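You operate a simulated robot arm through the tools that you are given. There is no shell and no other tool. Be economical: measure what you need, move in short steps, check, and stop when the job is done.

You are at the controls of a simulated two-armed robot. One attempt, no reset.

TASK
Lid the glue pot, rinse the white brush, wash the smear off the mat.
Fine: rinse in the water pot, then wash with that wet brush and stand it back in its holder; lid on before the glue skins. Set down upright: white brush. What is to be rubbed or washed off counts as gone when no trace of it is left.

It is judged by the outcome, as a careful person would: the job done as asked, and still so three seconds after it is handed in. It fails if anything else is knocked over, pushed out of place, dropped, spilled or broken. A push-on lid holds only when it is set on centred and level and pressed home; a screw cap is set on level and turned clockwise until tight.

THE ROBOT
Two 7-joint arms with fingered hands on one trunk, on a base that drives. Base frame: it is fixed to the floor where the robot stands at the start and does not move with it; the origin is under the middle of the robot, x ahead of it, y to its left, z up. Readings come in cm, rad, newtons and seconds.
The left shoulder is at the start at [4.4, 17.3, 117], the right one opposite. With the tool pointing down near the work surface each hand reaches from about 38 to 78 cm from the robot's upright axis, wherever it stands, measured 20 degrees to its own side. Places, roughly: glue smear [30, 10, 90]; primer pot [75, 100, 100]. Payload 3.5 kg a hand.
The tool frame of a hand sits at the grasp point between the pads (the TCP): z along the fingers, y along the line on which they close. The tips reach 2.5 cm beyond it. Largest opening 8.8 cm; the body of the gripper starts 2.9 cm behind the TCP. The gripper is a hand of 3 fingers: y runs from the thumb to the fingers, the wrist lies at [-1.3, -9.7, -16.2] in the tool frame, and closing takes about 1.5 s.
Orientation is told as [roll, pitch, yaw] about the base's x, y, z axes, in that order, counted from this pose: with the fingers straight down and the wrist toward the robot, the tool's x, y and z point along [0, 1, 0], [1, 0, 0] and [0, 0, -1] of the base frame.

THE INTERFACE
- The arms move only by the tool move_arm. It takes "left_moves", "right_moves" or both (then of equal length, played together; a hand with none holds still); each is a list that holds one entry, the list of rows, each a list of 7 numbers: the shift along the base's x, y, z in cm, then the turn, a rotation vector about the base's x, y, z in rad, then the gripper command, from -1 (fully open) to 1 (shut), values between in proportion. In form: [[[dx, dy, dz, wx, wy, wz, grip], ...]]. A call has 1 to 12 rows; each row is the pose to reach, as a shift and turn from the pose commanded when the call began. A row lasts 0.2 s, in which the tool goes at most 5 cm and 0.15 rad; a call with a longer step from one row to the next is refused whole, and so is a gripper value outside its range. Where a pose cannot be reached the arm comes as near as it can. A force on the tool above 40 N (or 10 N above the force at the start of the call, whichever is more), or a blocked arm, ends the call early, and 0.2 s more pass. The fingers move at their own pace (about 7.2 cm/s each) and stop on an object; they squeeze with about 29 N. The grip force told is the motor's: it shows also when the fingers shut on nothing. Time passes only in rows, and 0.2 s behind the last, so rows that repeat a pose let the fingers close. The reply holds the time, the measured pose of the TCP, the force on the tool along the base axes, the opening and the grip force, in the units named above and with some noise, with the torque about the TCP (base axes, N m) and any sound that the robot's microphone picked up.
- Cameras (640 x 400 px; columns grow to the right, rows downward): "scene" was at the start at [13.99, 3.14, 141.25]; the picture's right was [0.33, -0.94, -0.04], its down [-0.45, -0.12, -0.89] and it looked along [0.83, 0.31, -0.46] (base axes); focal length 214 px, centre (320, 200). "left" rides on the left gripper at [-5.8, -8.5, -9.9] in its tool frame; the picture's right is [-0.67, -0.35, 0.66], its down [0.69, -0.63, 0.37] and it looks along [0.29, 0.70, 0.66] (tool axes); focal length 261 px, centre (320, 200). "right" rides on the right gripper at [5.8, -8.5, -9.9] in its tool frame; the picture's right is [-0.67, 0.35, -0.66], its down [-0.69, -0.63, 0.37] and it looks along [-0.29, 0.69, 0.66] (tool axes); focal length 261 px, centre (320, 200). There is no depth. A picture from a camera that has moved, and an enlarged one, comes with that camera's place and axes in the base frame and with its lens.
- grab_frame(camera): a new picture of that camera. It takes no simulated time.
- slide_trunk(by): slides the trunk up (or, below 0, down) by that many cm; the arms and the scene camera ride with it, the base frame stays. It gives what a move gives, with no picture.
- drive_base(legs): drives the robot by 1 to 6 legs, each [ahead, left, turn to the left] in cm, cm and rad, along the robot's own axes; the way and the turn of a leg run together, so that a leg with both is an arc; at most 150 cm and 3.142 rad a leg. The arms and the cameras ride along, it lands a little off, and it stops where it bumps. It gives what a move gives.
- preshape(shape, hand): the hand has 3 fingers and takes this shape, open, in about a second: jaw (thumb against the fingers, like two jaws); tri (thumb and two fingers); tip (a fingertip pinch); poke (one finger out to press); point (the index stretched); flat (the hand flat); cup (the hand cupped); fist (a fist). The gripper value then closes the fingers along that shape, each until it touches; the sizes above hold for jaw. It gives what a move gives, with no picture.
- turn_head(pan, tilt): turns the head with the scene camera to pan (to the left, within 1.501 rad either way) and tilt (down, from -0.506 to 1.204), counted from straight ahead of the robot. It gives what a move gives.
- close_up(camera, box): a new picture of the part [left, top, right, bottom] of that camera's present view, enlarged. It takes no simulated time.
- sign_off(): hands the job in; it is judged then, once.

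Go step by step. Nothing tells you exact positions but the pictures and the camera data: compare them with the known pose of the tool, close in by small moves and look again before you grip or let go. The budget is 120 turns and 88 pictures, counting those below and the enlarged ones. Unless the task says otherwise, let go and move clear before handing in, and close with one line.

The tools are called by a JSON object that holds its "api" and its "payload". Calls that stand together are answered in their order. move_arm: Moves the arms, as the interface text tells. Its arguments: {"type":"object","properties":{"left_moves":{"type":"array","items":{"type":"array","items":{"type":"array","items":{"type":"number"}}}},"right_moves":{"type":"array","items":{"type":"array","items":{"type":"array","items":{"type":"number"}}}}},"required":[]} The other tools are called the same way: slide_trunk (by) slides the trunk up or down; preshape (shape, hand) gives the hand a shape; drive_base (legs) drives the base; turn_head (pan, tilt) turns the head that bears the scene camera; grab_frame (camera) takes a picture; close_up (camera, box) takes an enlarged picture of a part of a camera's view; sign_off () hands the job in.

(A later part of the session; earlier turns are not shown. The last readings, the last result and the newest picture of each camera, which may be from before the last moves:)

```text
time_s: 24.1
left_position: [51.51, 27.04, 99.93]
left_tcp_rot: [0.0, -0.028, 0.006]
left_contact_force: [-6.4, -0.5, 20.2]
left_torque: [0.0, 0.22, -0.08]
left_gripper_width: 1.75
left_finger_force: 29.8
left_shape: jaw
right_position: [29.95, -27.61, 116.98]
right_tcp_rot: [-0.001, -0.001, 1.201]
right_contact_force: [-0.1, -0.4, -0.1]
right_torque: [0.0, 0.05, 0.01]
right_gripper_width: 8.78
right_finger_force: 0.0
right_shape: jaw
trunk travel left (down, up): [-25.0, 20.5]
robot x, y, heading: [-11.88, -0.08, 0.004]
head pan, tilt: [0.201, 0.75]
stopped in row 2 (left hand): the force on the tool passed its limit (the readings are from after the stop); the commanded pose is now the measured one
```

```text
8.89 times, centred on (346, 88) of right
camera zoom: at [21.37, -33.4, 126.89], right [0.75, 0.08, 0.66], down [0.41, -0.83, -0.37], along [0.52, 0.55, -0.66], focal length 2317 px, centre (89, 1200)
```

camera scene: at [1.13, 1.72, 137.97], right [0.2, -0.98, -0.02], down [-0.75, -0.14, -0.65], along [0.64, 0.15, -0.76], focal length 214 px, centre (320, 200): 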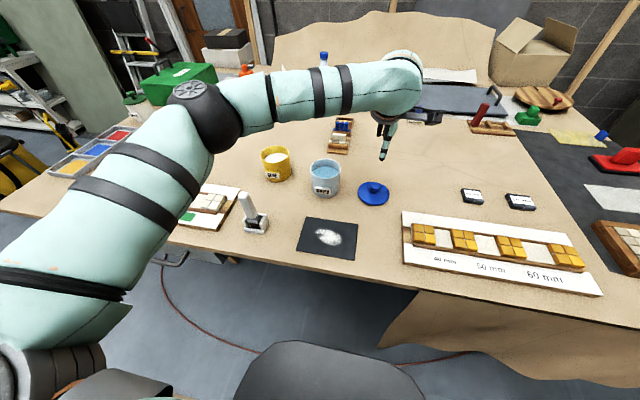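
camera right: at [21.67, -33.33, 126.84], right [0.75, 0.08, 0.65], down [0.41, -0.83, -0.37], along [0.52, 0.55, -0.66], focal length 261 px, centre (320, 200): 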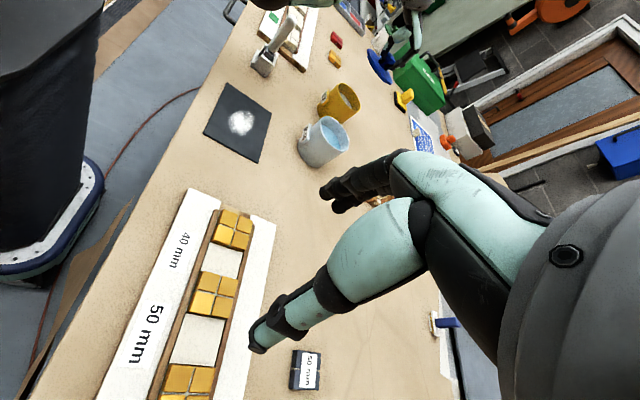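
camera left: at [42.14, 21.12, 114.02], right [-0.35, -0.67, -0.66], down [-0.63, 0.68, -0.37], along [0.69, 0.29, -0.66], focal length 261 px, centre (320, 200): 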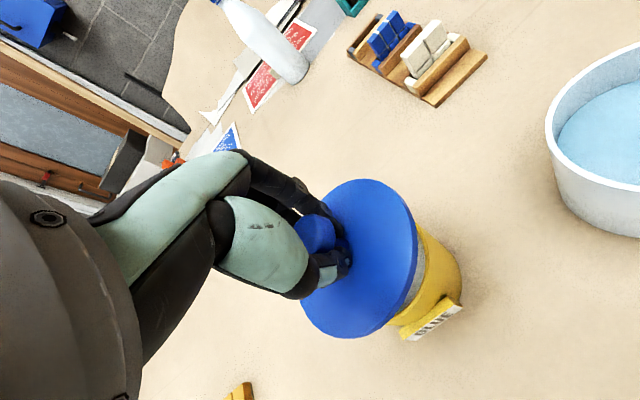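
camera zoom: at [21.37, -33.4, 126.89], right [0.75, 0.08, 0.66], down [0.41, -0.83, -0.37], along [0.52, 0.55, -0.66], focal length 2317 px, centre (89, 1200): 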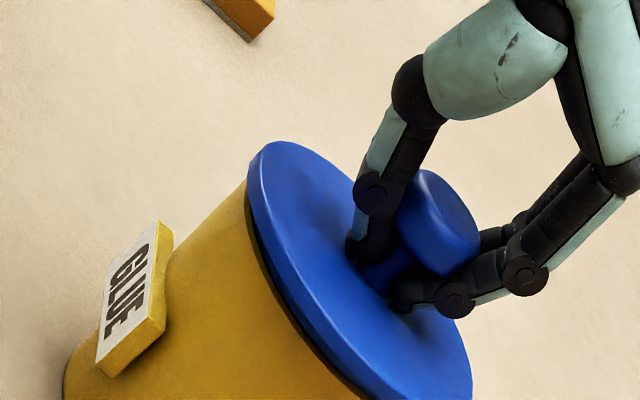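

The lid won't go lower under about 40 N, so it appears seated. I'll release, rise clear and inspect it.

{"api": "move_arm", "payload": {"left_moves": [[[0, 0, 0, 0, 0.01, 0, 0.4], [0, 0, 0, 0, 0.028, 0, -0.2], [0, 0, 0, 0, 0.028, 0, -0.6], [0, 0, 0, 0, 0.028, 0, -0.6], [0, 0, 2, 0, 0.028, 0, -0.6], [0, 0, 5, 0, 0.028, 0, -0.6], [0, 0, 9, 0, 0.028, 0, -0.6], [0, 0, 9, 0, 0.028, 0, -0.6]]]}}

{"api": "close_up", "payload": {"camera": "right", "box": [320, 55, 375, 115]}}

{"api": "grab_frame", "payload": {"camera": "left"}}

```text
time_s: 25.9
left_position: [51.73, 27.15, 108.45]
left_tcp_rot: [-0.002, 0.01, 0.006]
left_contact_force: [-0.5, -0.1, -0.4]
left_torque: [-0.01, 0.01, -0.04]
left_gripper_width: 7.01
left_finger_force: 0.1
left_shape: jaw
right_position: [30.39, -27.36, 116.85]
right_tcp_rot: [0.003, 0.002, 1.199]
right_contact_force: [-0.4, 0.3, 0.5]
right_torque: [-0.02, 0.02, 0.0]
right_gripper_width: 8.78
right_finger_force: 0.0
right_shape: jaw
trunk travel left (down, up): [-25.0, 20.5]
robot x, y, heading: [-12.12, 0.09, -0.002]
head pan, tilt: [0.201, 0.75]
```

```text
6.67 times, centred on (348, 85) of right
camera zoom: at [21.74, -33.26, 126.84], right [0.75, 0.08, 0.65], down [0.41, -0.83, -0.37], along [0.52, 0.54, -0.66], focal length 1738 px, centre (137, 967)
```

zoom: 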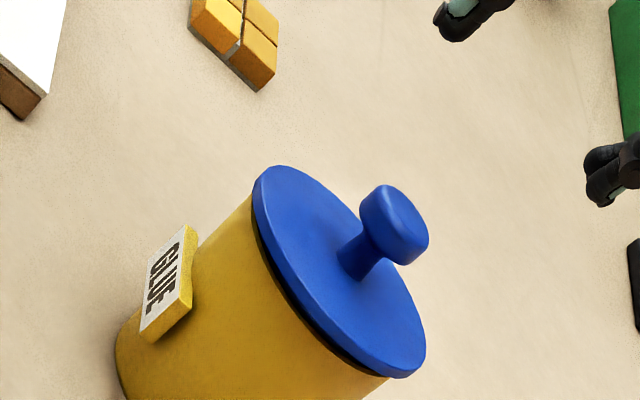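

```text
50 pictures are left
camera left: at [43.2, 21.27, 118.42], right [-0.35, -0.67, -0.65], down [-0.64, 0.68, -0.36], along [0.69, 0.29, -0.67], focal length 261 px, centre (320, 200)
```

left: 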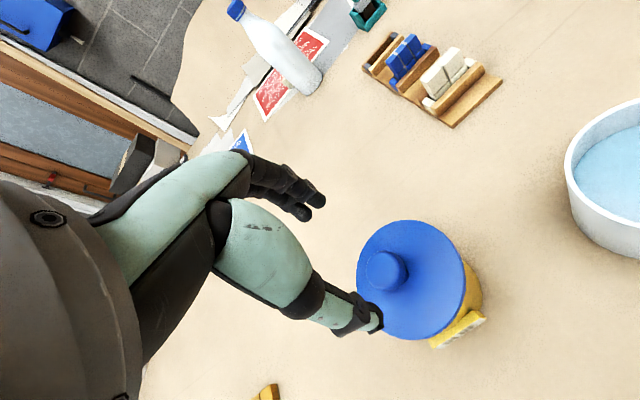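

The lid sits level, but I can't tell from here whether the plug has gone in. I'll lower the right hand so its camera sees the pot more from the side.

{"api": "move_arm", "payload": {"right_moves": [[[0, 0, -4, 0, 0, 0, -1], [0, 0, -8, 0, 0, 0, -1], [0, 0, -12, 0, 0, 0, -1], [0, 0, -16, 0, 0, 0, -1], [0, 0, -19, 0, 0, 0, -1], [0, 0, -19, 0, 0, 0, -1]]]}}

{"api": "grab_frame", "payload": {"camera": "right"}}

```text
time_s: 27.3
left_position: [51.67, 27.06, 108.59]
left_tcp_rot: [0.0, 0.007, 0.004]
left_contact_force: [-0.8, 0.5, 0.2]
left_torque: [0.0, -0.01, -0.02]
left_gripper_width: 7.02
left_finger_force: 0.0
left_shape: jaw
right_position: [30.06, -27.56, 97.98]
right_tcp_rot: [0.001, -0.001, 1.2]
right_contact_force: [0.3, 0.0, 0.2]
right_torque: [-0.02, 0.03, 0.01]
right_gripper_width: 8.77
right_finger_force: 0.1
right_shape: jaw
trunk travel left (down, up): [-25.0, 20.5]
robot x, y, heading: [-12.15, -0.23, 0.002]
head pan, tilt: [0.201, 0.75]
```

```text
49 pictures are left
camera right: at [21.64, -33.35, 107.82], right [0.75, 0.08, 0.65], down [0.41, -0.83, -0.37], along [0.52, 0.54, -0.66], focal length 261 px, centre (320, 200)
```

right: 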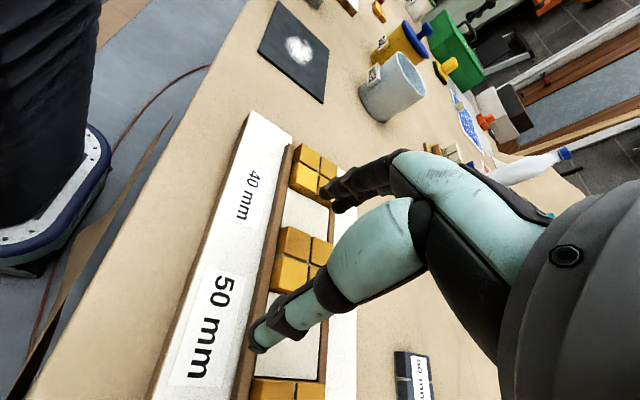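

{"api": "close_up", "payload": {"camera": "right", "box": [365, 10, 445, 70]}}

```text
6.67 times, centred on (405, 40) of right
camera zoom: at [21.64, -33.35, 107.82], right [0.75, 0.08, 0.65], down [0.41, -0.83, -0.37], along [0.52, 0.54, -0.66], focal length 1738 px, centre (-247, 1267)
```

zoom: 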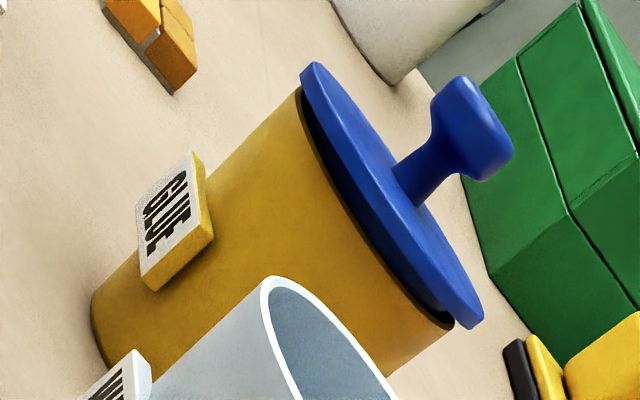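

From the side the lid is tilted: its plug is in on the near-left edge, but the far-right (+x, −y) side is still up. I'll close the fingers and press on the knob top, biased to that side.

{"api": "move_arm", "payload": {"left_moves": [[[0.5, -0.3, 0, 0, 0, 0, 0], [0.5, -0.3, 0, 0, 0, 0, 1], [0.5, -0.3, 0, 0, 0, 0, 1], [0.5, -0.3, -2, 0, 0, 0, 1], [0.5, -0.3, -4, 0, 0, 0, 1], [0.5, -0.3, -4.5, 0, 0, 0, 1], [0.5, -0.3, -5, 0, 0, 0, 1], [0.5, -0.3, -5.4, 0, 0, 0, 1], [0.5, -0.3, -5.8, 0, 0, 0, 1], [0.5, -0.3, -6.2, 0, 0, 0, 1], [0.5, -0.3, -6.6, 0, 0, 0, 1], [0.5, -0.3, -7, 0, 0, 0, 1]]]}}

{"api": "close_up", "payload": {"camera": "right", "box": [365, 0, 445, 60]}}

```text
time_s: 29.6
left_position: [52.09, 26.73, 103.0]
left_tcp_rot: [0.001, -0.01, 0.007]
left_contact_force: [-2.7, 0.0, 17.9]
left_torque: [-0.02, 0.11, 0.01]
left_gripper_width: 0.02
left_finger_force: 29.2
left_shape: jaw
right_position: [29.94, -27.62, 97.94]
right_tcp_rot: [-0.001, -0.002, 1.199]
right_contact_force: [-0.2, 0.4, 0.2]
right_torque: [-0.01, 0.0, 0.0]
right_gripper_width: 8.77
right_finger_force: 0.0
right_shape: jaw
trunk travel left (down, up): [-25.0, 20.5]
robot x, y, heading: [-11.5, -0.08, -0.001]
head pan, tilt: [0.201, 0.75]
stopped in row 11 (left hand): the force on the tool passed its limit (the readings are from after the stop); the commanded pose is now the measured one
```

```text
6.67 times, centred on (405, 30) of right
camera zoom: at [21.49, -33.41, 107.89], right [0.75, 0.08, 0.66], down [0.41, -0.83, -0.37], along [0.52, 0.55, -0.66], focal length 1738 px, centre (-247, 1333)
```

zoom: 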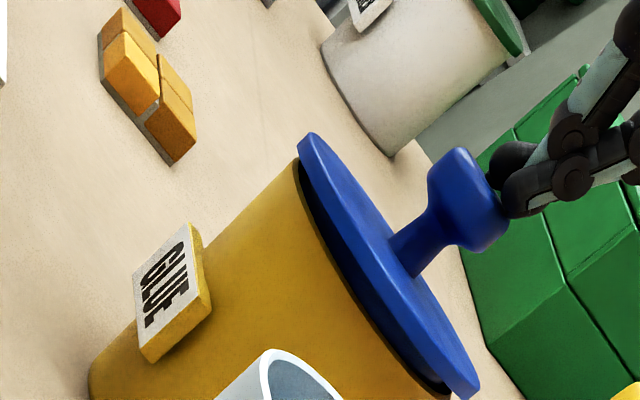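

It is still slightly cocked, so pressing harder isn't the answer. I'll regrip the knob, straighten and recentre the lid, then press again.

{"api": "move_arm", "payload": {"left_moves": [[[-0.1, 0, 2, 0, 0.01, 0, 1], [-0.3, 0.2, 5, 0, 0.01, 0, 0], [-0.5, 0.25, 5, 0, 0.01, 0, -0.6], [-0.5, 0.25, 5, 0, 0.01, 0, -0.6], [-0.5, 0.25, 1, 0, 0.01, 0, -0.6], [-0.5, 0.25, -2.0, 0, 0.01, 0, -0.6], [-0.5, 0.25, -2.9, 0, 0.01, 0, -0.6], [-0.5, 0.25, -2.9, 0, 0.01, 0, 0], [-0.5, 0.25, -2.9, 0, 0.01, 0, 0.5], [-0.5, 0.25, -2.9, 0, 0.01, 0, 1], [-0.5, 0.25, -2.9, 0, 0.01, 0, 1], [-0.5, 0.25, -2.9, 0, 0.01, 0, 1]]]}}

{"api": "close_up", "payload": {"camera": "right", "box": [365, 0, 445, 60]}}

```text
time_s: 32.2
left_position: [51.73, 27.05, 99.74]
left_tcp_rot: [0.0, 0.006, 0.005]
left_contact_force: [-0.7, -0.9, 0.1]
left_torque: [-0.03, -0.01, -0.02]
left_gripper_width: 1.92
left_finger_force: 29.0
left_shape: jaw
right_position: [30.17, -27.49, 97.98]
right_tcp_rot: [0.002, -0.001, 1.201]
right_contact_force: [-0.3, 0.1, -0.4]
right_torque: [0.01, 0.02, 0.01]
right_gripper_width: 8.79
right_finger_force: 0.1
right_shape: jaw
trunk travel left (down, up): [-25.0, 20.5]
robot x, y, heading: [-12.3, -0.24, 0.002]
head pan, tilt: [0.201, 0.75]
```

```text
6.67 times, centred on (405, 30) of right
camera zoom: at [21.66, -33.36, 107.85], right [0.75, 0.08, 0.65], down [0.41, -0.83, -0.37], along [0.52, 0.54, -0.66], focal length 1738 px, centre (-247, 1333)
```

zoom: 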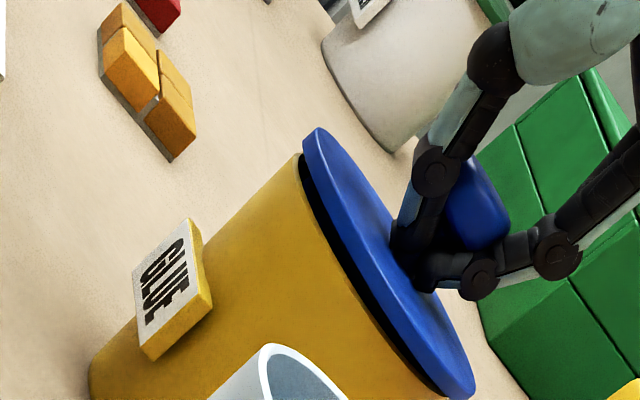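

Gripped again, the lid looks level with an even gap. Now pressing down while holding it level.

{"api": "move_arm", "payload": {"left_moves": [[[-0.15, 0.05, -0.2, 0, 0.005, 0, 1], [-0.15, 0.05, -0.4, 0, 0.01, 0, 1], [-0.15, 0.05, -0.6, 0, 0.015, 0, 1], [-0.15, 0.05, -0.8, 0, 0.02, 0, 1], [-0.15, 0.05, -1.0, 0, 0.025, 0, 1], [-0.15, 0.05, -1.2, 0, 0.03, 0, 1], [-0.15, 0.05, -1.4, 0, 0.035, 0, 1]]]}}

{"api": "close_up", "payload": {"camera": "right", "box": [365, 0, 445, 60]}}

```text
time_s: 33.5
left_position: [51.6, 26.95, 99.58]
left_tcp_rot: [-0.001, 0.019, 0.007]
left_contact_force: [-5.8, -4.6, 16.2]
left_torque: [0.01, -0.18, -0.06]
left_gripper_width: 2.07
left_finger_force: 29.1
left_shape: jaw
right_position: [29.91, -27.73, 97.9]
right_tcp_rot: [0.0, -0.002, 1.199]
right_contact_force: [0.4, 0.2, 0.0]
right_torque: [0.0, -0.03, -0.02]
right_gripper_width: 8.78
right_finger_force: 0.1
right_shape: jaw
trunk travel left (down, up): [-25.0, 20.5]
robot x, y, heading: [-12.07, -0.35, -0.004]
head pan, tilt: [0.201, 0.75]
heard: snap
stopped in row 6 (left hand): the force on the tool passed its limit (the readings are from after the stop); the commanded pose is now the measured one
```

```text
6.67 times, centred on (405, 30) of right
camera zoom: at [21.4, -33.47, 107.89], right [0.75, 0.08, 0.66], down [0.41, -0.83, -0.37], along [0.52, 0.55, -0.66], focal length 1738 px, centre (-247, 1333)
```

zoom: 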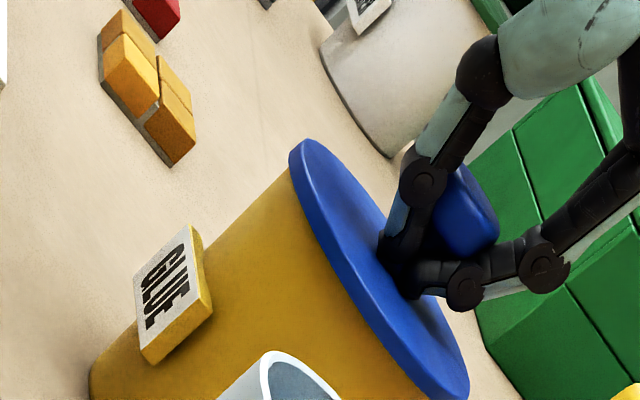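

I heard the snap and the lid is flush now. I'll release, rise and move to above the brush.

{"api": "move_arm", "payload": {"left_moves": [[[0, 0, 0.1, 0, -0.01, 0, 0], [0, 0, 0.1, 0, -0.019, 0, -0.6], [0, 0, 0.1, 0, -0.019, 0, -0.6], [0, 0, 2, 0, -0.019, 0, -0.6], [0, 0, 6, 0, -0.019, 0, -0.8], [0, 0, 10.5, 0, -0.019, 0, -1], [-4.5, 0, 12.5, 0, -0.019, 0, -1], [-9, 0, 12.5, 0, -0.019, 0, -1], [-13.5, -0.1, 12.5, 0, -0.019, 0, -1], [-18, -0.2, 12.5, 0, -0.019, 0, -1], [-22, -0.2, 12.5, 0, -0.019, 0, -1], [-22, -0.2, 12.5, 0, -0.019, 0, -1]]]}}

{"api": "grab_frame", "payload": {"camera": "left"}}

{"api": "close_up", "payload": {"camera": "right", "box": [365, 0, 445, 60]}}

{"api": "grab_frame", "payload": {"camera": "scene"}}

```text
time_s: 36.4
left_position: [30.14, 31.65, 112.79]
left_tcp_rot: [0.018, -0.015, 0.094]
left_contact_force: [0.0, -0.6, -0.4]
left_torque: [-0.03, 0.0, 0.0]
left_gripper_width: 8.78
left_finger_force: 0.1
left_shape: jaw
left hand out of reach, approached as far as the arm can: row 11, 12
right_position: [30.1, -27.49, 97.97]
right_tcp_rot: [0.003, 0.0, 1.201]
right_contact_force: [-0.9, 0.3, 0.0]
right_torque: [0.01, -0.05, 0.01]
right_gripper_width: 8.74
right_finger_force: 0.1
right_shape: jaw
trunk travel left (down, up): [-25.0, 20.5]
robot x, y, heading: [-12.21, -0.16, -0.002]
head pan, tilt: [0.201, 0.75]
stopped in row 12 (left hand): the arm was blocked; the commanded pose is now the measured one
```

```text
44 pictures are left
camera left: at [21.94, 24.77, 122.47], right [-0.28, -0.69, -0.67], down [-0.69, 0.63, -0.36], along [0.67, 0.36, -0.65], focal length 261 px, centre (320, 200)
```

left: 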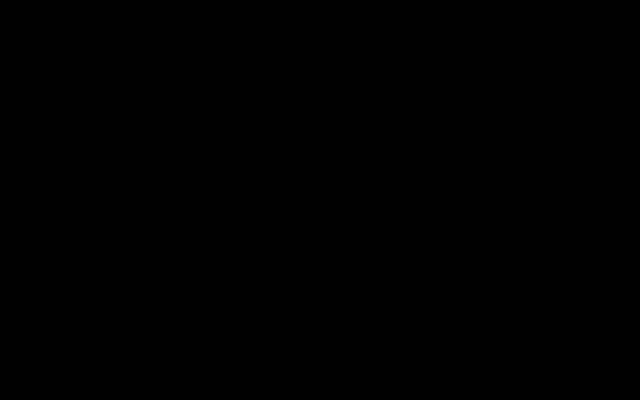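

```text
6.67 times, centred on (405, 30) of right
camera zoom: at [21.69, -33.37, 107.84], right [0.75, 0.08, 0.65], down [0.41, -0.83, -0.37], along [0.52, 0.54, -0.66], focal length 1738 px, centre (-247, 1333)
```

zoom: 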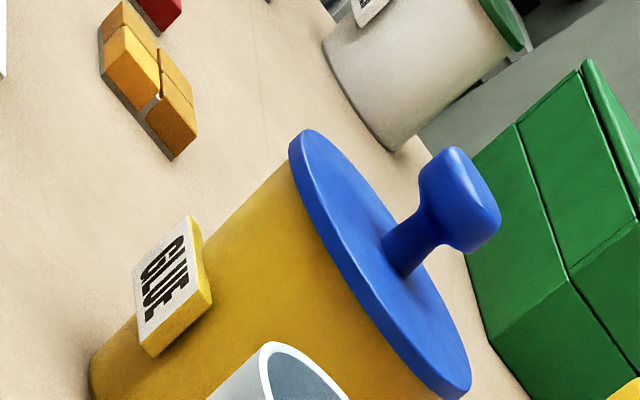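

```text
42 pictures are left
camera scene: at [1.1, 1.67, 137.98], right [0.2, -0.98, -0.02], down [-0.75, -0.14, -0.65], along [0.64, 0.15, -0.76], focal length 214 px, centre (320, 200)
```

scene: 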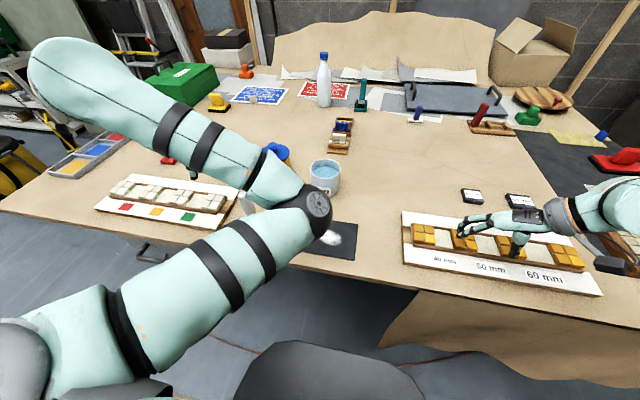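

The lid is on flush. The brush is too close in for the left arm, so I'll extend that arm forward, raise the right hand and back the base up 18 cm.

{"api": "move_arm", "payload": {"left_moves": [[[3, -1, 2, 0, 0, -0.03, -1], [7, -2, 4, 0, 0, -0.06, -1], [11, -3, 6, 0, 0.015, -0.09, -1], [11, -3, 6, 0, 0.015, -0.09, -1]]], "right_moves": [[[0, 0, 4, 0, 0, 0, -1], [0, -2, 8, 0, 0, 0, -1], [0, -4, 12, 0, 0, 0, -1], [0, -4, 15, 0, 0, 0, -1]]]}}

{"api": "drive_base", "payload": {"legs": [[-18, 0, 0]]}}

{"api": "grab_frame", "payload": {"camera": "left"}}

{"api": "grab_frame", "payload": {"camera": "scene"}}

```text
time_s: 37.4
left_position: [41.14, 28.3, 118.54]
left_tcp_rot: [0.014, 0.001, -0.006]
left_contact_force: [-0.4, -0.9, -0.7]
left_torque: [-0.05, 0.02, -0.01]
left_gripper_width: 8.77
left_finger_force: 0.1
left_shape: jaw
right_position: [30.2, -31.49, 112.99]
right_tcp_rot: [0.002, -0.001, 1.2]
right_contact_force: [-0.7, 0.3, 0.6]
right_torque: [-0.03, 0.03, 0.0]
right_gripper_width: 8.76
right_finger_force: 0.0
right_shape: jaw
trunk travel left (down, up): [-25.0, 20.5]
robot x, y, heading: [-12.32, 0.05, -0.003]
head pan, tilt: [0.201, 0.75]
```

```text
time_s: 38.9
left_position: [23.37, 28.21, 118.54]
left_tcp_rot: [0.015, 0.003, -0.004]
left_contact_force: [-0.8, -0.5, 0.2]
left_torque: [0.0, -0.01, 0.0]
left_gripper_width: 8.79
left_finger_force: 0.2
left_shape: jaw
right_position: [12.36, -31.53, 112.97]
right_tcp_rot: [0.002, -0.001, 1.2]
right_contact_force: [0.2, 0.0, 0.1]
right_torque: [-0.03, -0.03, 0.0]
right_gripper_width: 8.8
right_finger_force: 0.1
right_shape: jaw
trunk travel left (down, up): [-25.0, 20.5]
robot x, y, heading: [-30.01, 0.11, -0.001]
head pan, tilt: [0.201, 0.75]
```

```text
41 pictures are left
camera left: at [14.78, 22.33, 128.44], right [-0.35, -0.66, -0.67], down [-0.63, 0.69, -0.35], along [0.69, 0.29, -0.66], focal length 261 px, centre (320, 200)
```

left: 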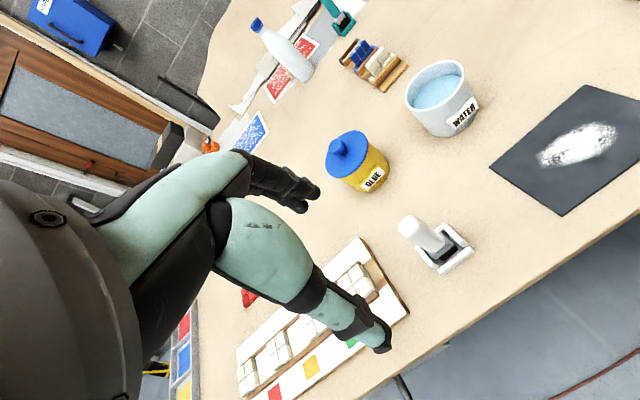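

```text
40 pictures are left
camera scene: at [-16.71, 1.66, 137.95], right [0.2, -0.98, -0.02], down [-0.75, -0.14, -0.65], along [0.63, 0.15, -0.76], focal length 214 px, centre (320, 200)
```

scene: 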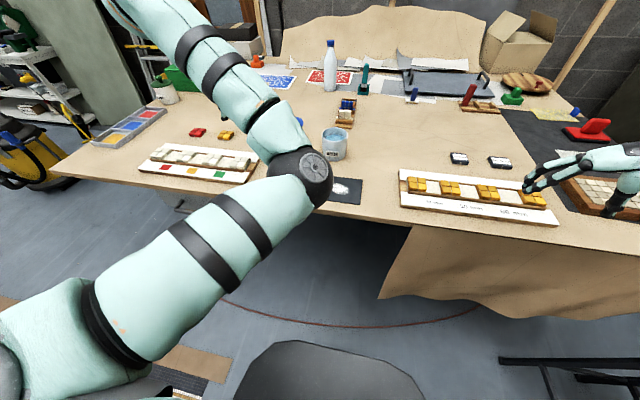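

The brush handle top is at about [29.6, 26.3, 101.5]. I'll move the left hand above it.

{"api": "move_arm", "payload": {"left_moves": [[[3, -1, 0, 0, 0, 0, -1], [6.2, -1.8, -2, -0.015, 0, 0, -1], [6.2, -1.8, -5.5, -0.015, 0, 0, -1], [6.2, -1.8, -8.5, -0.015, 0, 0, -1], [6.2, -1.8, -8.5, -0.015, 0, 0, -1]]]}}

{"api": "grab_frame", "payload": {"camera": "left"}}

```text
time_s: 40.1
left_position: [29.41, 26.39, 110.13]
left_tcp_rot: [0.001, 0.002, -0.005]
left_contact_force: [0.5, 0.8, 0.0]
left_torque: [0.0, -0.01, 0.02]
left_gripper_width: 8.77
left_finger_force: 0.1
left_shape: jaw
right_position: [12.2, -31.5, 112.97]
right_tcp_rot: [0.002, 0.001, 1.2]
right_contact_force: [-0.1, -0.3, 0.7]
right_torque: [0.0, -0.02, -0.03]
right_gripper_width: 8.77
right_finger_force: 0.0
right_shape: jaw
trunk travel left (down, up): [-25.0, 20.5]
robot x, y, heading: [-29.98, -0.33, -0.006]
head pan, tilt: [0.201, 0.75]
```

```text
39 pictures are left
camera left: at [20.81, 20.62, 120.08], right [-0.35, -0.67, -0.66], down [-0.63, 0.69, -0.36], along [0.69, 0.28, -0.66], focal length 261 px, centre (320, 200)
```

left: 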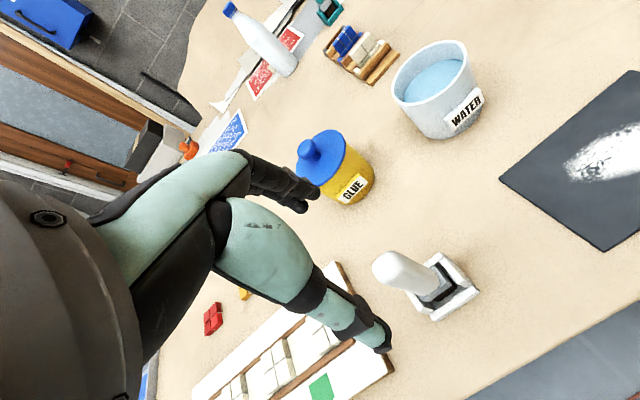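

{"api": "move_arm", "payload": {"left_moves": [[[0.3, 0.2, -3, 0, 0, 0, -1], [0.3, 0.2, -6, 0, 0, 0, -1], [0.3, 0.2, -8, 0, 0, 0, -1], [0.3, 0.2, -8, 0, 0, 0, -1]]]}}

{"api": "close_up", "payload": {"camera": "left", "box": [240, 140, 440, 360]}}

{"api": "close_up", "payload": {"camera": "scene", "box": [170, 100, 370, 230]}}

```text
time_s: 41.1
left_position: [29.78, 26.99, 102.32]
left_tcp_rot: [0.003, -0.001, 0.005]
left_contact_force: [-0.9, 0.5, -0.5]
left_torque: [0.0, 0.03, 0.0]
left_gripper_width: 8.78
left_finger_force: 0.0
left_shape: jaw
right_position: [12.19, -31.44, 112.91]
right_tcp_rot: [0.001, 0.001, 1.198]
right_contact_force: [0.2, -0.7, 0.0]
right_torque: [-0.02, -0.02, 0.01]
right_gripper_width: 8.77
right_finger_force: 0.1
right_shape: jaw
trunk travel left (down, up): [-25.0, 20.5]
robot x, y, heading: [-29.57, -0.35, 0.001]
head pan, tilt: [0.201, 0.75]
```

```text
1.82 times, centred on (340, 250) of left
camera zoom: at [21.08, 21.18, 112.26], right [-0.34, -0.67, -0.66], down [-0.63, 0.68, -0.36], along [0.69, 0.29, -0.66], focal length 474 px, centre (284, 109)
```

zoom: 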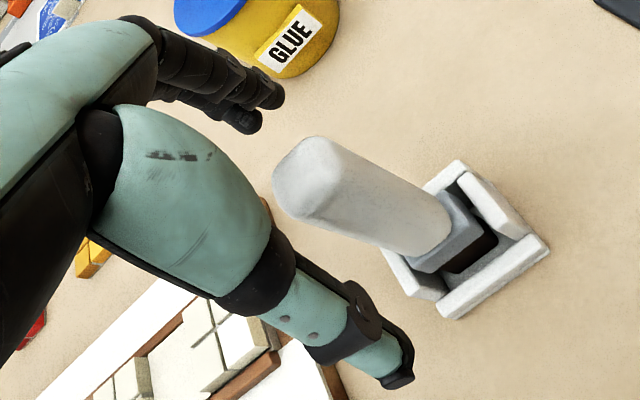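

```text
3.08 times, centred on (270, 165) of scene
camera zoom: at [-16.87, 1.66, 137.98], right [0.2, -0.98, -0.02], down [-0.75, -0.14, -0.65], along [0.64, 0.15, -0.76], focal length 660 px, centre (474, 308)
```

zoom: 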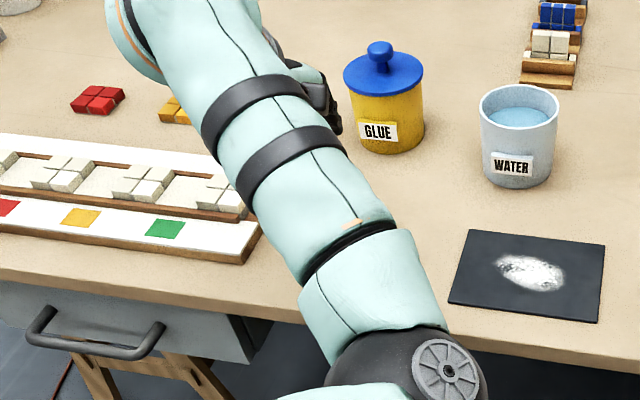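

The handle is about 0.35 cm to −y of the tool axis. I'll correct, lower to TCP 98.5 and grip.

{"api": "move_arm", "payload": {"left_moves": [[[0.1, -0.35, -0.5, 0, 0, 0, -1], [0.1, -0.35, -2.5, 0, 0, 0, -1], [0.1, -0.35, -3.8, 0, 0, 0, -1], [0.1, -0.35, -3.8, 0, 0, 0, -0.5], [0.1, -0.35, -3.8, 0, 0, 0, 0], [0.1, -0.35, -3.8, 0, 0, 0, 0.5], [0.1, -0.35, -3.8, 0, 0, 0, 1], [0.1, -0.35, -3.8, 0, 0, 0, 1], [0.1, -0.35, -3.8, 0, 0, 0, 1]]]}}

{"api": "close_up", "payload": {"camera": "left", "box": [240, 140, 440, 360]}}

```text
time_s: 43.1
left_position: [29.8, 27.53, 98.83]
left_tcp_rot: [0.012, -0.004, 0.016]
left_contact_force: [0.4, 0.3, 0.4]
left_torque: [-0.03, -0.07, 0.0]
left_gripper_width: 0.8
left_finger_force: 28.8
left_shape: jaw
right_position: [12.15, -31.46, 112.97]
right_tcp_rot: [0.002, -0.001, 1.199]
right_contact_force: [-0.4, 0.3, 0.7]
right_torque: [-0.01, -0.06, 0.01]
right_gripper_width: 8.77
right_finger_force: 0.1
right_shape: jaw
trunk travel left (down, up): [-25.0, 20.5]
robot x, y, heading: [-29.74, 0.28, -0.001]
head pan, tilt: [0.201, 0.75]
```

```text
1.82 times, centred on (340, 250) of left
camera zoom: at [21.26, 21.49, 108.57], right [-0.34, -0.67, -0.66], down [-0.64, 0.68, -0.36], along [0.69, 0.3, -0.65], focal length 474 px, centre (284, 109)
```

zoom: 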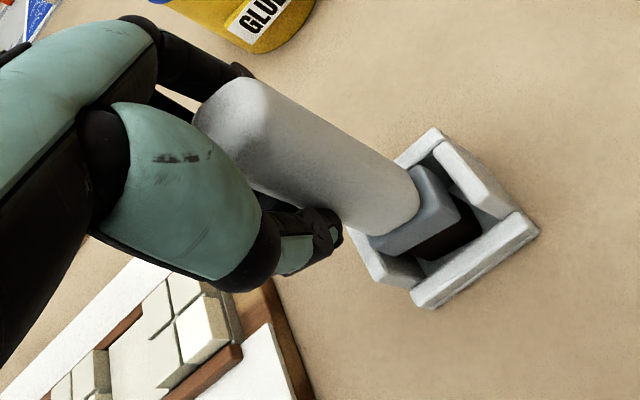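

The fingers caught only the edge of the handle and the hand was pushed to +y. I'll open and re-read the pose.

{"api": "move_arm", "payload": {"left_moves": [[[0, 0, 0, 0, 0, 0, 0], [0, 0, 0, 0, 0, 0, -1], [0, 0, 0, 0, 0, 0, -1], [0, 0, 0, 0, 0, 0, -1], [0, 0, 0, 0, 0, 0, -1]]]}}

{"api": "close_up", "payload": {"camera": "left", "box": [240, 140, 440, 360]}}

```text
time_s: 44.3
left_position: [29.82, 27.63, 98.84]
left_tcp_rot: [0.01, -0.006, 0.015]
left_contact_force: [-0.2, 0.3, -1.0]
left_torque: [-0.02, -0.02, 0.01]
left_gripper_width: 8.78
left_finger_force: 0.0
left_shape: jaw
right_position: [12.06, -31.28, 112.89]
right_tcp_rot: [0.001, -0.002, 1.199]
right_contact_force: [0.1, 1.3, 0.6]
right_torque: [-0.01, 0.03, 0.04]
right_gripper_width: 8.78
right_finger_force: 0.0
right_shape: jaw
trunk travel left (down, up): [-25.0, 20.5]
robot x, y, heading: [-29.82, 0.04, 0.0]
head pan, tilt: [0.201, 0.75]
```

```text
1.82 times, centred on (340, 250) of left
camera zoom: at [21.28, 21.51, 108.6], right [-0.34, -0.67, -0.66], down [-0.64, 0.68, -0.36], along [0.69, 0.3, -0.65], focal length 474 px, centre (284, 109)
```

zoom: 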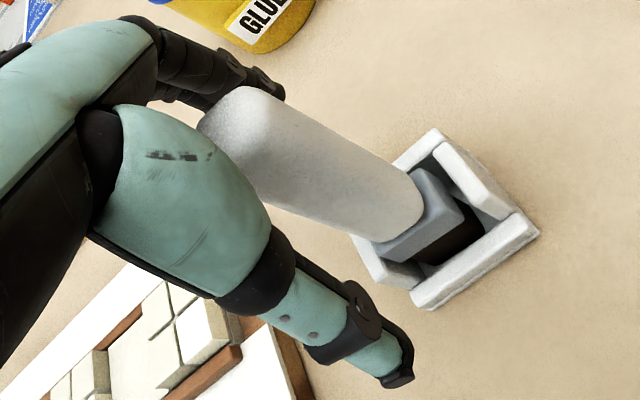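

The hand rests unforced about 1 cm off its commanded y, so the arm is near a limit in this posture. I'll rise clear, shift the base to the right and approach again.

{"api": "move_arm", "payload": {"left_moves": [[[0, 0, 4, 0, 0, 0, -1], [0, 0, 8, 0, 0, 0, -1], [0, 0, 12, 0, 0, 0, -1], [2, 0, 16, 0, 0, 0, -1], [2, 0, 16, 0, 0, 0, -1]]]}}

{"api": "drive_base", "payload": {"legs": [[0, -8, 0]]}}

{"api": "grab_frame", "payload": {"camera": "scene"}}

```text
time_s: 45.5
left_position: [31.7, 26.36, 114.48]
left_tcp_rot: [-0.001, 0.001, -0.004]
left_contact_force: [-0.5, 0.6, -0.6]
left_torque: [0.01, -0.02, 0.02]
left_gripper_width: 8.77
left_finger_force: 0.2
left_shape: jaw
right_position: [12.15, -31.45, 112.81]
right_tcp_rot: [0.002, -0.001, 1.198]
right_contact_force: [-0.2, 0.3, 0.5]
right_torque: [-0.01, 0.0, 0.01]
right_gripper_width: 8.76
right_finger_force: 0.0
right_shape: jaw
trunk travel left (down, up): [-25.0, 20.5]
robot x, y, heading: [-29.93, 0.01, -0.005]
head pan, tilt: [0.201, 0.75]
```

```text
time_s: 46.5
left_position: [31.65, 18.48, 114.34]
left_tcp_rot: [0.0, 0.003, -0.003]
left_contact_force: [-0.7, -0.3, 0.1]
left_torque: [-0.01, -0.01, 0.02]
left_gripper_width: 8.78
left_finger_force: 0.1
left_shape: jaw
right_position: [12.26, -39.32, 112.97]
right_tcp_rot: [0.001, -0.001, 1.2]
right_contact_force: [-0.2, -0.4, 0.7]
right_torque: [0.02, 0.0, -0.02]
right_gripper_width: 8.77
right_finger_force: 0.1
right_shape: jaw
trunk travel left (down, up): [-25.0, 20.5]
robot x, y, heading: [-30.07, -7.86, -0.004]
head pan, tilt: [0.201, 0.75]
```

```text
34 pictures are left
camera scene: at [-16.88, -6.18, 137.98], right [0.2, -0.98, -0.02], down [-0.75, -0.14, -0.65], along [0.64, 0.15, -0.76], focal length 214 px, centre (320, 200)
```

scene: 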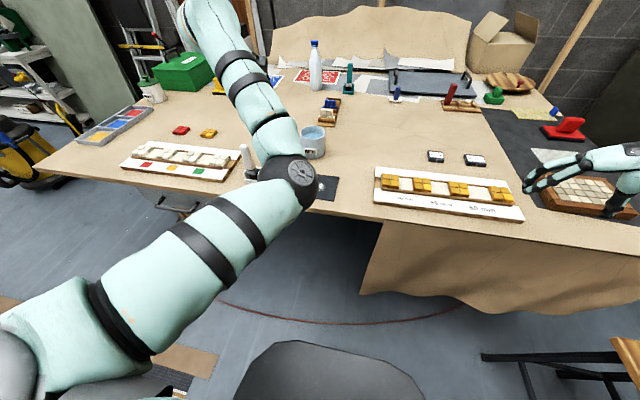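

The elbow hangs low and inward, near the table. I'll raise the trunk and then bring the hand over the brush.

{"api": "slide_trunk", "payload": {"by": 14}}

{"api": "move_arm", "payload": {"left_moves": [[[0, 2, -3, 0, 0, 0, -1], [-0.5, 4, -6, 0, 0, 0, -1], [-1, 6, -9, 0, 0, 0, -1], [-1.5, 7.7, -12, 0, 0, 0, -1], [-1.9, 7.9, -16, 0, 0, 0, -1], [-1.9, 7.9, -19, 0, 0, 0, -1], [-1.9, 7.9, -19, 0, 0, 0, -1]]]}}

{"api": "grab_frame", "payload": {"camera": "scene"}}

{"api": "close_up", "payload": {"camera": "left", "box": [240, 140, 500, 360]}}

```text
time_s: 48.2
left_position: [31.74, 18.36, 128.36]
left_tcp_rot: [-0.001, 0.001, -0.005]
left_contact_force: [0.4, 0.0, 0.1]
left_torque: [-0.01, 0.02, 0.04]
left_gripper_width: 8.75
left_finger_force: 0.1
left_shape: jaw
right_position: [12.33, -39.46, 127.0]
right_tcp_rot: [0.002, -0.001, 1.202]
right_contact_force: [-0.1, 0.5, 0.6]
right_torque: [-0.02, 0.0, 0.01]
right_gripper_width: 8.76
right_finger_force: 0.1
right_shape: jaw
trunk travel left (down, up): [-39.0, 6.5]
robot x, y, heading: [-29.68, -8.37, -0.002]
head pan, tilt: [0.201, 0.75]
```

```text
time_s: 49.8
left_position: [29.88, 26.34, 109.27]
left_tcp_rot: [-0.001, 0.003, -0.004]
left_contact_force: [0.4, 0.1, -0.2]
left_torque: [0.0, 0.05, 0.0]
left_gripper_width: 8.78
left_finger_force: 0.0
left_shape: jaw
right_position: [12.27, -39.41, 126.83]
right_tcp_rot: [0.0, 0.002, 1.2]
right_contact_force: [-0.5, 0.0, 0.9]
right_torque: [0.03, 0.01, 0.0]
right_gripper_width: 8.75
right_finger_force: 0.1
right_shape: jaw
trunk travel left (down, up): [-39.0, 6.5]
robot x, y, heading: [-29.73, -8.39, -0.001]
head pan, tilt: [0.201, 0.75]
```

```text
33 pictures are left
camera scene: at [-21.98, -6.33, 153.34], right [0.2, -0.98, 0.0], down [-0.68, -0.14, -0.72], along [0.71, 0.15, -0.69], focal length 214 px, centre (320, 200)
```

scene: 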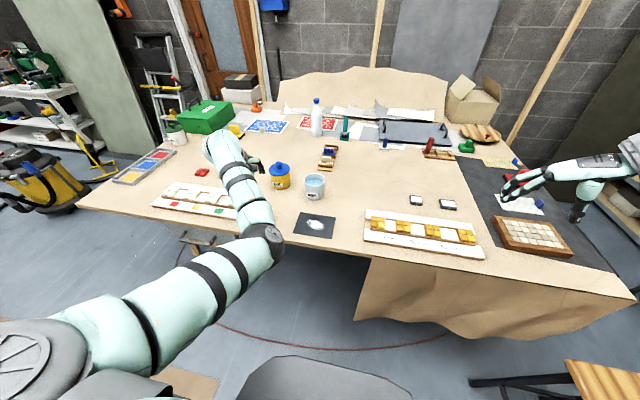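

```text
1.82 times, centred on (370, 250) of left
camera zoom: at [21.25, 20.46, 119.23], right [-0.35, -0.67, -0.66], down [-0.63, 0.69, -0.36], along [0.69, 0.28, -0.66], focal length 474 px, centre (229, 109)
```

zoom: 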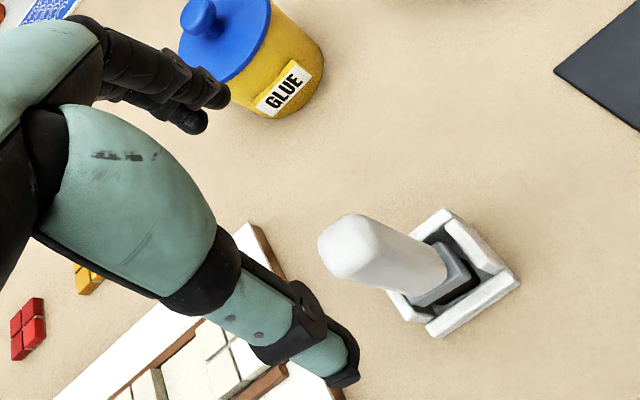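

{"api": "move_arm", "payload": {"left_moves": [[[-0.1, 0.2, -3, 0, 0, 0, -1], [-0.1, 0.2, -6, 0, 0, 0, -1], [-0.1, 0.2, -9, 0, 0, 0, -1], [-0.1, 0.2, -10.6, 0, 0, 0, -1], [-0.1, 0.2, -10.6, 0, 0, 0, -1]]]}}

{"api": "close_up", "payload": {"camera": "left", "box": [240, 140, 440, 360]}}

```text
time_s: 51.0
left_position: [29.69, 26.39, 98.67]
left_tcp_rot: [0.001, 0.002, -0.005]
left_contact_force: [0.9, -0.5, -0.8]
left_torque: [-0.03, 0.05, 0.01]
left_gripper_width: 8.76
left_finger_force: 0.0
left_shape: jaw
right_position: [12.2, -39.48, 126.95]
right_tcp_rot: [0.001, 0.001, 1.199]
right_contact_force: [0.2, -0.5, 0.6]
right_torque: [-0.02, -0.01, -0.01]
right_gripper_width: 8.78
right_finger_force: 0.1
right_shape: jaw
trunk travel left (down, up): [-39.0, 6.5]
robot x, y, heading: [-29.72, -7.74, 0.002]
head pan, tilt: [0.201, 0.75]
```

```text
1.82 times, centred on (340, 250) of left
camera zoom: at [21.14, 20.59, 108.6], right [-0.35, -0.67, -0.66], down [-0.63, 0.69, -0.36], along [0.69, 0.28, -0.66], focal length 474 px, centre (284, 109)
```

zoom: 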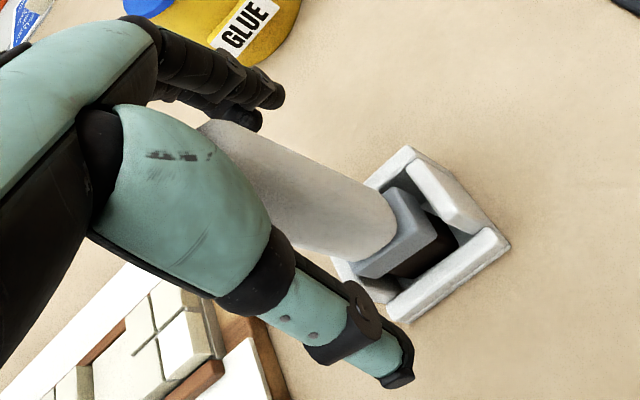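

Handle is centred between the fingers now. Closing and checking.

{"api": "move_arm", "payload": {"left_moves": [[[0, 0, 0, 0, 0, 0, -0.5], [0, 0, 0, 0, 0, 0, 0], [0, 0, 0, 0, 0, 0, 0.5], [0, 0, 0, 0, 0, 0, 1], [0, 0, 0, 0, 0, 0, 1], [0, 0, 0, 0, 0, 0, 1], [0, 0, 0, 0, 0, 0, 1]]]}}

{"api": "close_up", "payload": {"camera": "left", "box": [240, 140, 440, 360]}}

```text
time_s: 52.6
left_position: [29.76, 26.38, 98.65]
left_tcp_rot: [0.003, 0.003, -0.004]
left_contact_force: [0.3, -0.2, 0.0]
left_torque: [0.02, -0.05, 0.0]
left_gripper_width: 1.67
left_finger_force: 29.0
left_shape: jaw
right_position: [12.21, -39.49, 126.95]
right_tcp_rot: [0.001, 0.001, 1.199]
right_contact_force: [0.0, 0.4, -0.5]
right_torque: [-0.02, -0.02, 0.01]
right_gripper_width: 8.78
right_finger_force: 0.0
right_shape: jaw
trunk travel left (down, up): [-39.0, 6.5]
robot x, y, heading: [-29.83, -8.05, -0.002]
head pan, tilt: [0.201, 0.75]
```

```text
1.82 times, centred on (340, 250) of left
camera zoom: at [21.15, 20.6, 108.62], right [-0.35, -0.67, -0.66], down [-0.63, 0.69, -0.36], along [0.69, 0.28, -0.66], focal length 474 px, centre (284, 109)
```

zoom: 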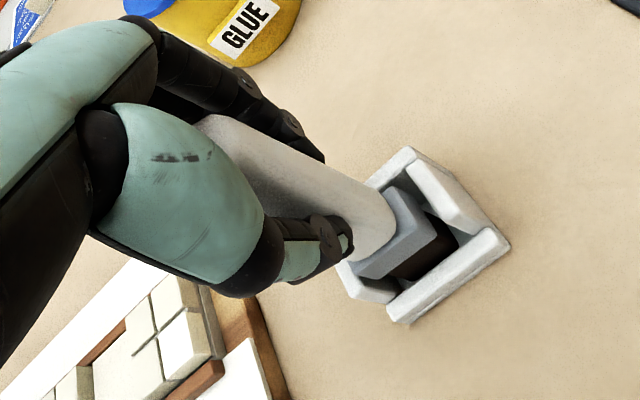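

Gripped. Lifting the brush straight out of the holder.

{"api": "move_arm", "payload": {"left_moves": [[[0, 0, 1.5, 0, 0, 0, 1], [0, 0, 4, 0, 0, 0, 1], [0, 0, 8, 0, 0, 0, 1], [0, 0, 12, 0, 0, 0, 1], [0, 0, 15, 0, 0, 0, 1], [0, 0, 15, 0, 0, 0, 1]]]}}

{"api": "grab_frame", "payload": {"camera": "left"}}

{"api": "close_up", "payload": {"camera": "scene", "box": [180, 100, 380, 250]}}

```text
time_s: 54.0
left_position: [29.81, 26.5, 113.79]
left_tcp_rot: [0.0, 0.001, -0.003]
left_contact_force: [0.2, 0.0, -0.8]
left_torque: [0.03, 0.02, 0.03]
left_gripper_width: 1.65
left_finger_force: 28.8
left_shape: jaw
right_position: [12.17, -39.45, 126.98]
right_tcp_rot: [0.001, 0.0, 1.198]
right_contact_force: [-0.6, -0.5, -0.6]
right_torque: [-0.01, 0.01, 0.0]
right_gripper_width: 8.78
right_finger_force: 0.1
right_shape: jaw
trunk travel left (down, up): [-39.0, 6.5]
robot x, y, heading: [-30.05, -7.6, -0.0]
head pan, tilt: [0.201, 0.75]
```

```text
29 pictures are left
camera left: at [21.12, 20.59, 123.72], right [-0.35, -0.67, -0.66], down [-0.63, 0.69, -0.36], along [0.69, 0.28, -0.66], focal length 261 px, centre (320, 200)
```

left: 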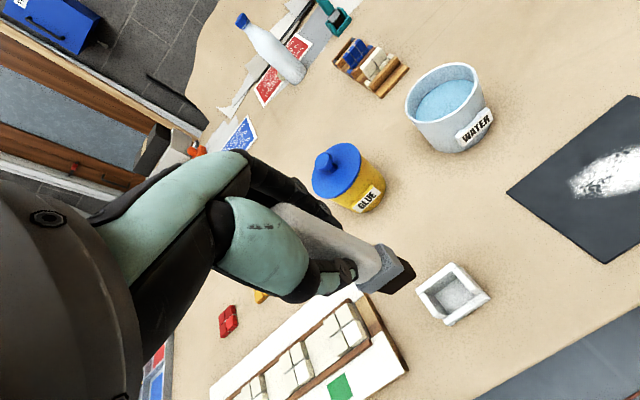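

```text
2.67 times, centred on (280, 175) of scene
camera zoom: at [-21.96, -6.3, 153.33], right [0.2, -0.98, 0.0], down [-0.68, -0.14, -0.72], along [0.71, 0.15, -0.69], focal length 572 px, centre (427, 267)
```

zoom: 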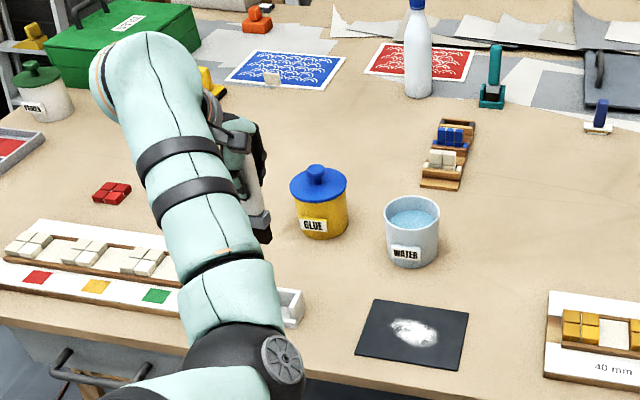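

The brush is out and hanging straight. I take the water pot centre to be at [48, 10.4], and I'll move over it at this height.

{"api": "move_arm", "payload": {"left_moves": [[[3, -2.7, 0, 0, 0, 0, 1], [6, -5.4, 0, 0, 0, 0, 1], [9, -8.1, 0, 0, 0, 0, 1], [12, -10.8, 0, 0, 0, 0, 1], [15, -13.5, 0, 0, 0, 0, 1], [18.2, -16.1, 0, 0, 0, 0, 1], [18.2, -16.1, -2, 0, 0, 0, 1], [18.2, -16.1, -2, 0, 0, 0, 1]]]}}

{"api": "grab_frame", "payload": {"camera": "left"}}

{"api": "close_up", "payload": {"camera": "scene", "box": [240, 120, 380, 260]}}

```text
time_s: 55.8
left_position: [41.86, 11.58, 113.23]
left_tcp_rot: [0.001, 0.001, -0.002]
left_contact_force: [0.4, -0.5, -0.7]
left_torque: [0.05, 0.05, 0.0]
left_gripper_width: 1.65
left_finger_force: 28.9
left_shape: jaw
left hand out of reach, approached as far as the arm can: row 5, 6, 7, 8
right_position: [12.35, -39.53, 126.93]
right_tcp_rot: [-0.001, -0.002, 1.2]
right_contact_force: [-0.5, -0.5, 0.2]
right_torque: [0.01, 0.03, -0.01]
right_gripper_width: 8.77
right_finger_force: 0.1
right_shape: jaw
trunk travel left (down, up): [-39.0, 6.5]
robot x, y, heading: [-29.87, -7.95, -0.004]
head pan, tilt: [0.201, 0.75]
```

```text
27 pictures are left
camera left: at [33.32, 5.7, 123.16], right [-0.35, -0.67, -0.66], down [-0.63, 0.69, -0.36], along [0.69, 0.28, -0.66], focal length 261 px, centre (320, 200)
```

left: 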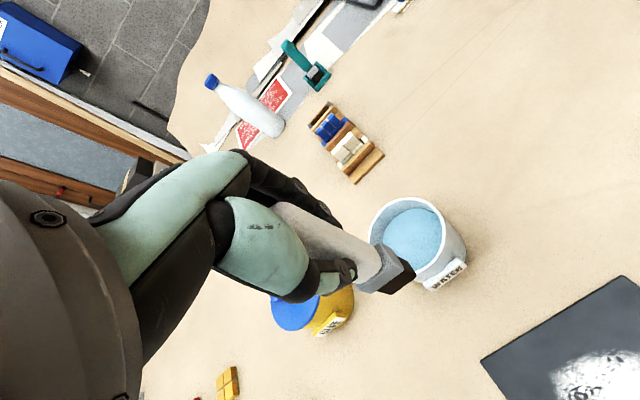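

```text
2.86 times, centred on (310, 190) of scene
camera zoom: at [-21.97, -6.42, 153.34], right [0.2, -0.98, 0.0], down [-0.68, -0.14, -0.72], along [0.71, 0.15, -0.69], focal length 613 px, centre (349, 229)
```

zoom: 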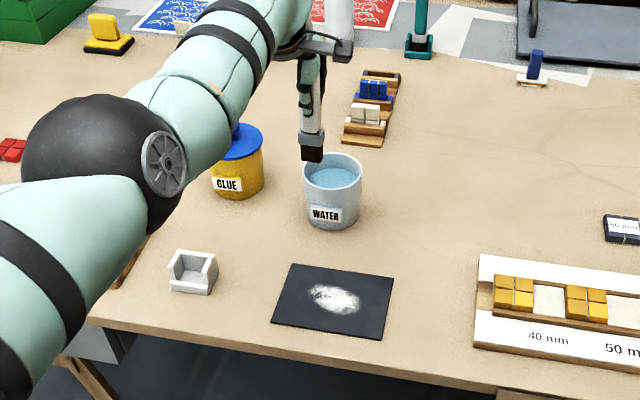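

The pot is just out of reach with the base here, so I'll drive 8 cm forward with the brush held above the rim.

{"api": "drive_base", "payload": {"legs": [[8, 0, 0]]}}

{"api": "close_up", "payload": {"camera": "left", "box": [240, 140, 520, 360]}}

```text
time_s: 56.9
left_position: [49.3, 11.53, 113.58]
left_tcp_rot: [0.0, -0.003, -0.004]
left_contact_force: [-0.5, -0.4, -0.7]
left_torque: [0.01, -0.01, 0.02]
left_gripper_width: 1.62
left_finger_force: 29.1
left_shape: jaw
right_position: [19.46, -39.49, 127.29]
right_tcp_rot: [-0.004, -0.001, 1.2]
right_contact_force: [-0.1, -0.1, 0.2]
right_torque: [-0.01, -0.01, -0.06]
right_gripper_width: 8.78
right_finger_force: 0.1
right_shape: jaw
trunk travel left (down, up): [-39.0, 6.5]
robot x, y, heading: [-21.58, -8.09, 0.0]
head pan, tilt: [0.201, 0.75]
```

```text
1.82 times, centred on (380, 250) of left
camera zoom: at [40.65, 5.77, 123.51], right [-0.35, -0.67, -0.66], down [-0.63, 0.69, -0.37], along [0.7, 0.28, -0.66], focal length 474 px, centre (211, 109)
```

zoom: 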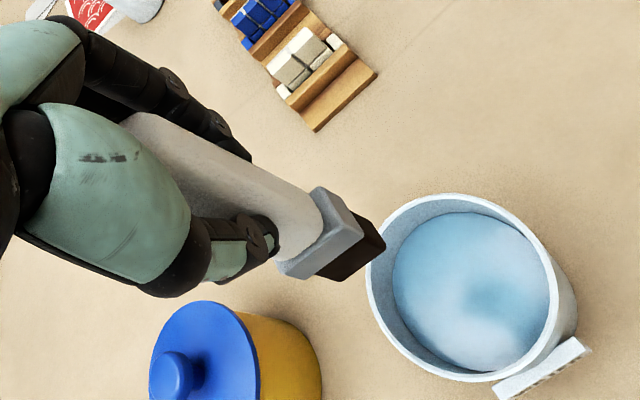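

{"api": "move_arm", "payload": {"left_moves": [[[0, 0, 0, 0, 0, 0, 1], [0, 0, 0, 0, 0, 0, 1]]]}}

```text
time_s: 57.5
left_position: [49.55, 11.55, 113.36]
left_tcp_rot: [0.0, -0.002, -0.004]
left_contact_force: [-0.5, -0.1, -0.1]
left_torque: [0.01, -0.05, 0.0]
left_gripper_width: 1.63
left_finger_force: 29.1
left_shape: jaw
right_position: [19.77, -39.58, 126.97]
right_tcp_rot: [0.0, -0.001, 1.198]
right_contact_force: [-0.2, 0.0, 0.2]
right_torque: [-0.03, 0.01, -0.01]
right_gripper_width: 8.77
right_finger_force: 0.1
right_shape: jaw
trunk travel left (down, up): [-39.0, 6.5]
robot x, y, heading: [-21.9, -8.05, -0.002]
head pan, tilt: [0.201, 0.75]
```

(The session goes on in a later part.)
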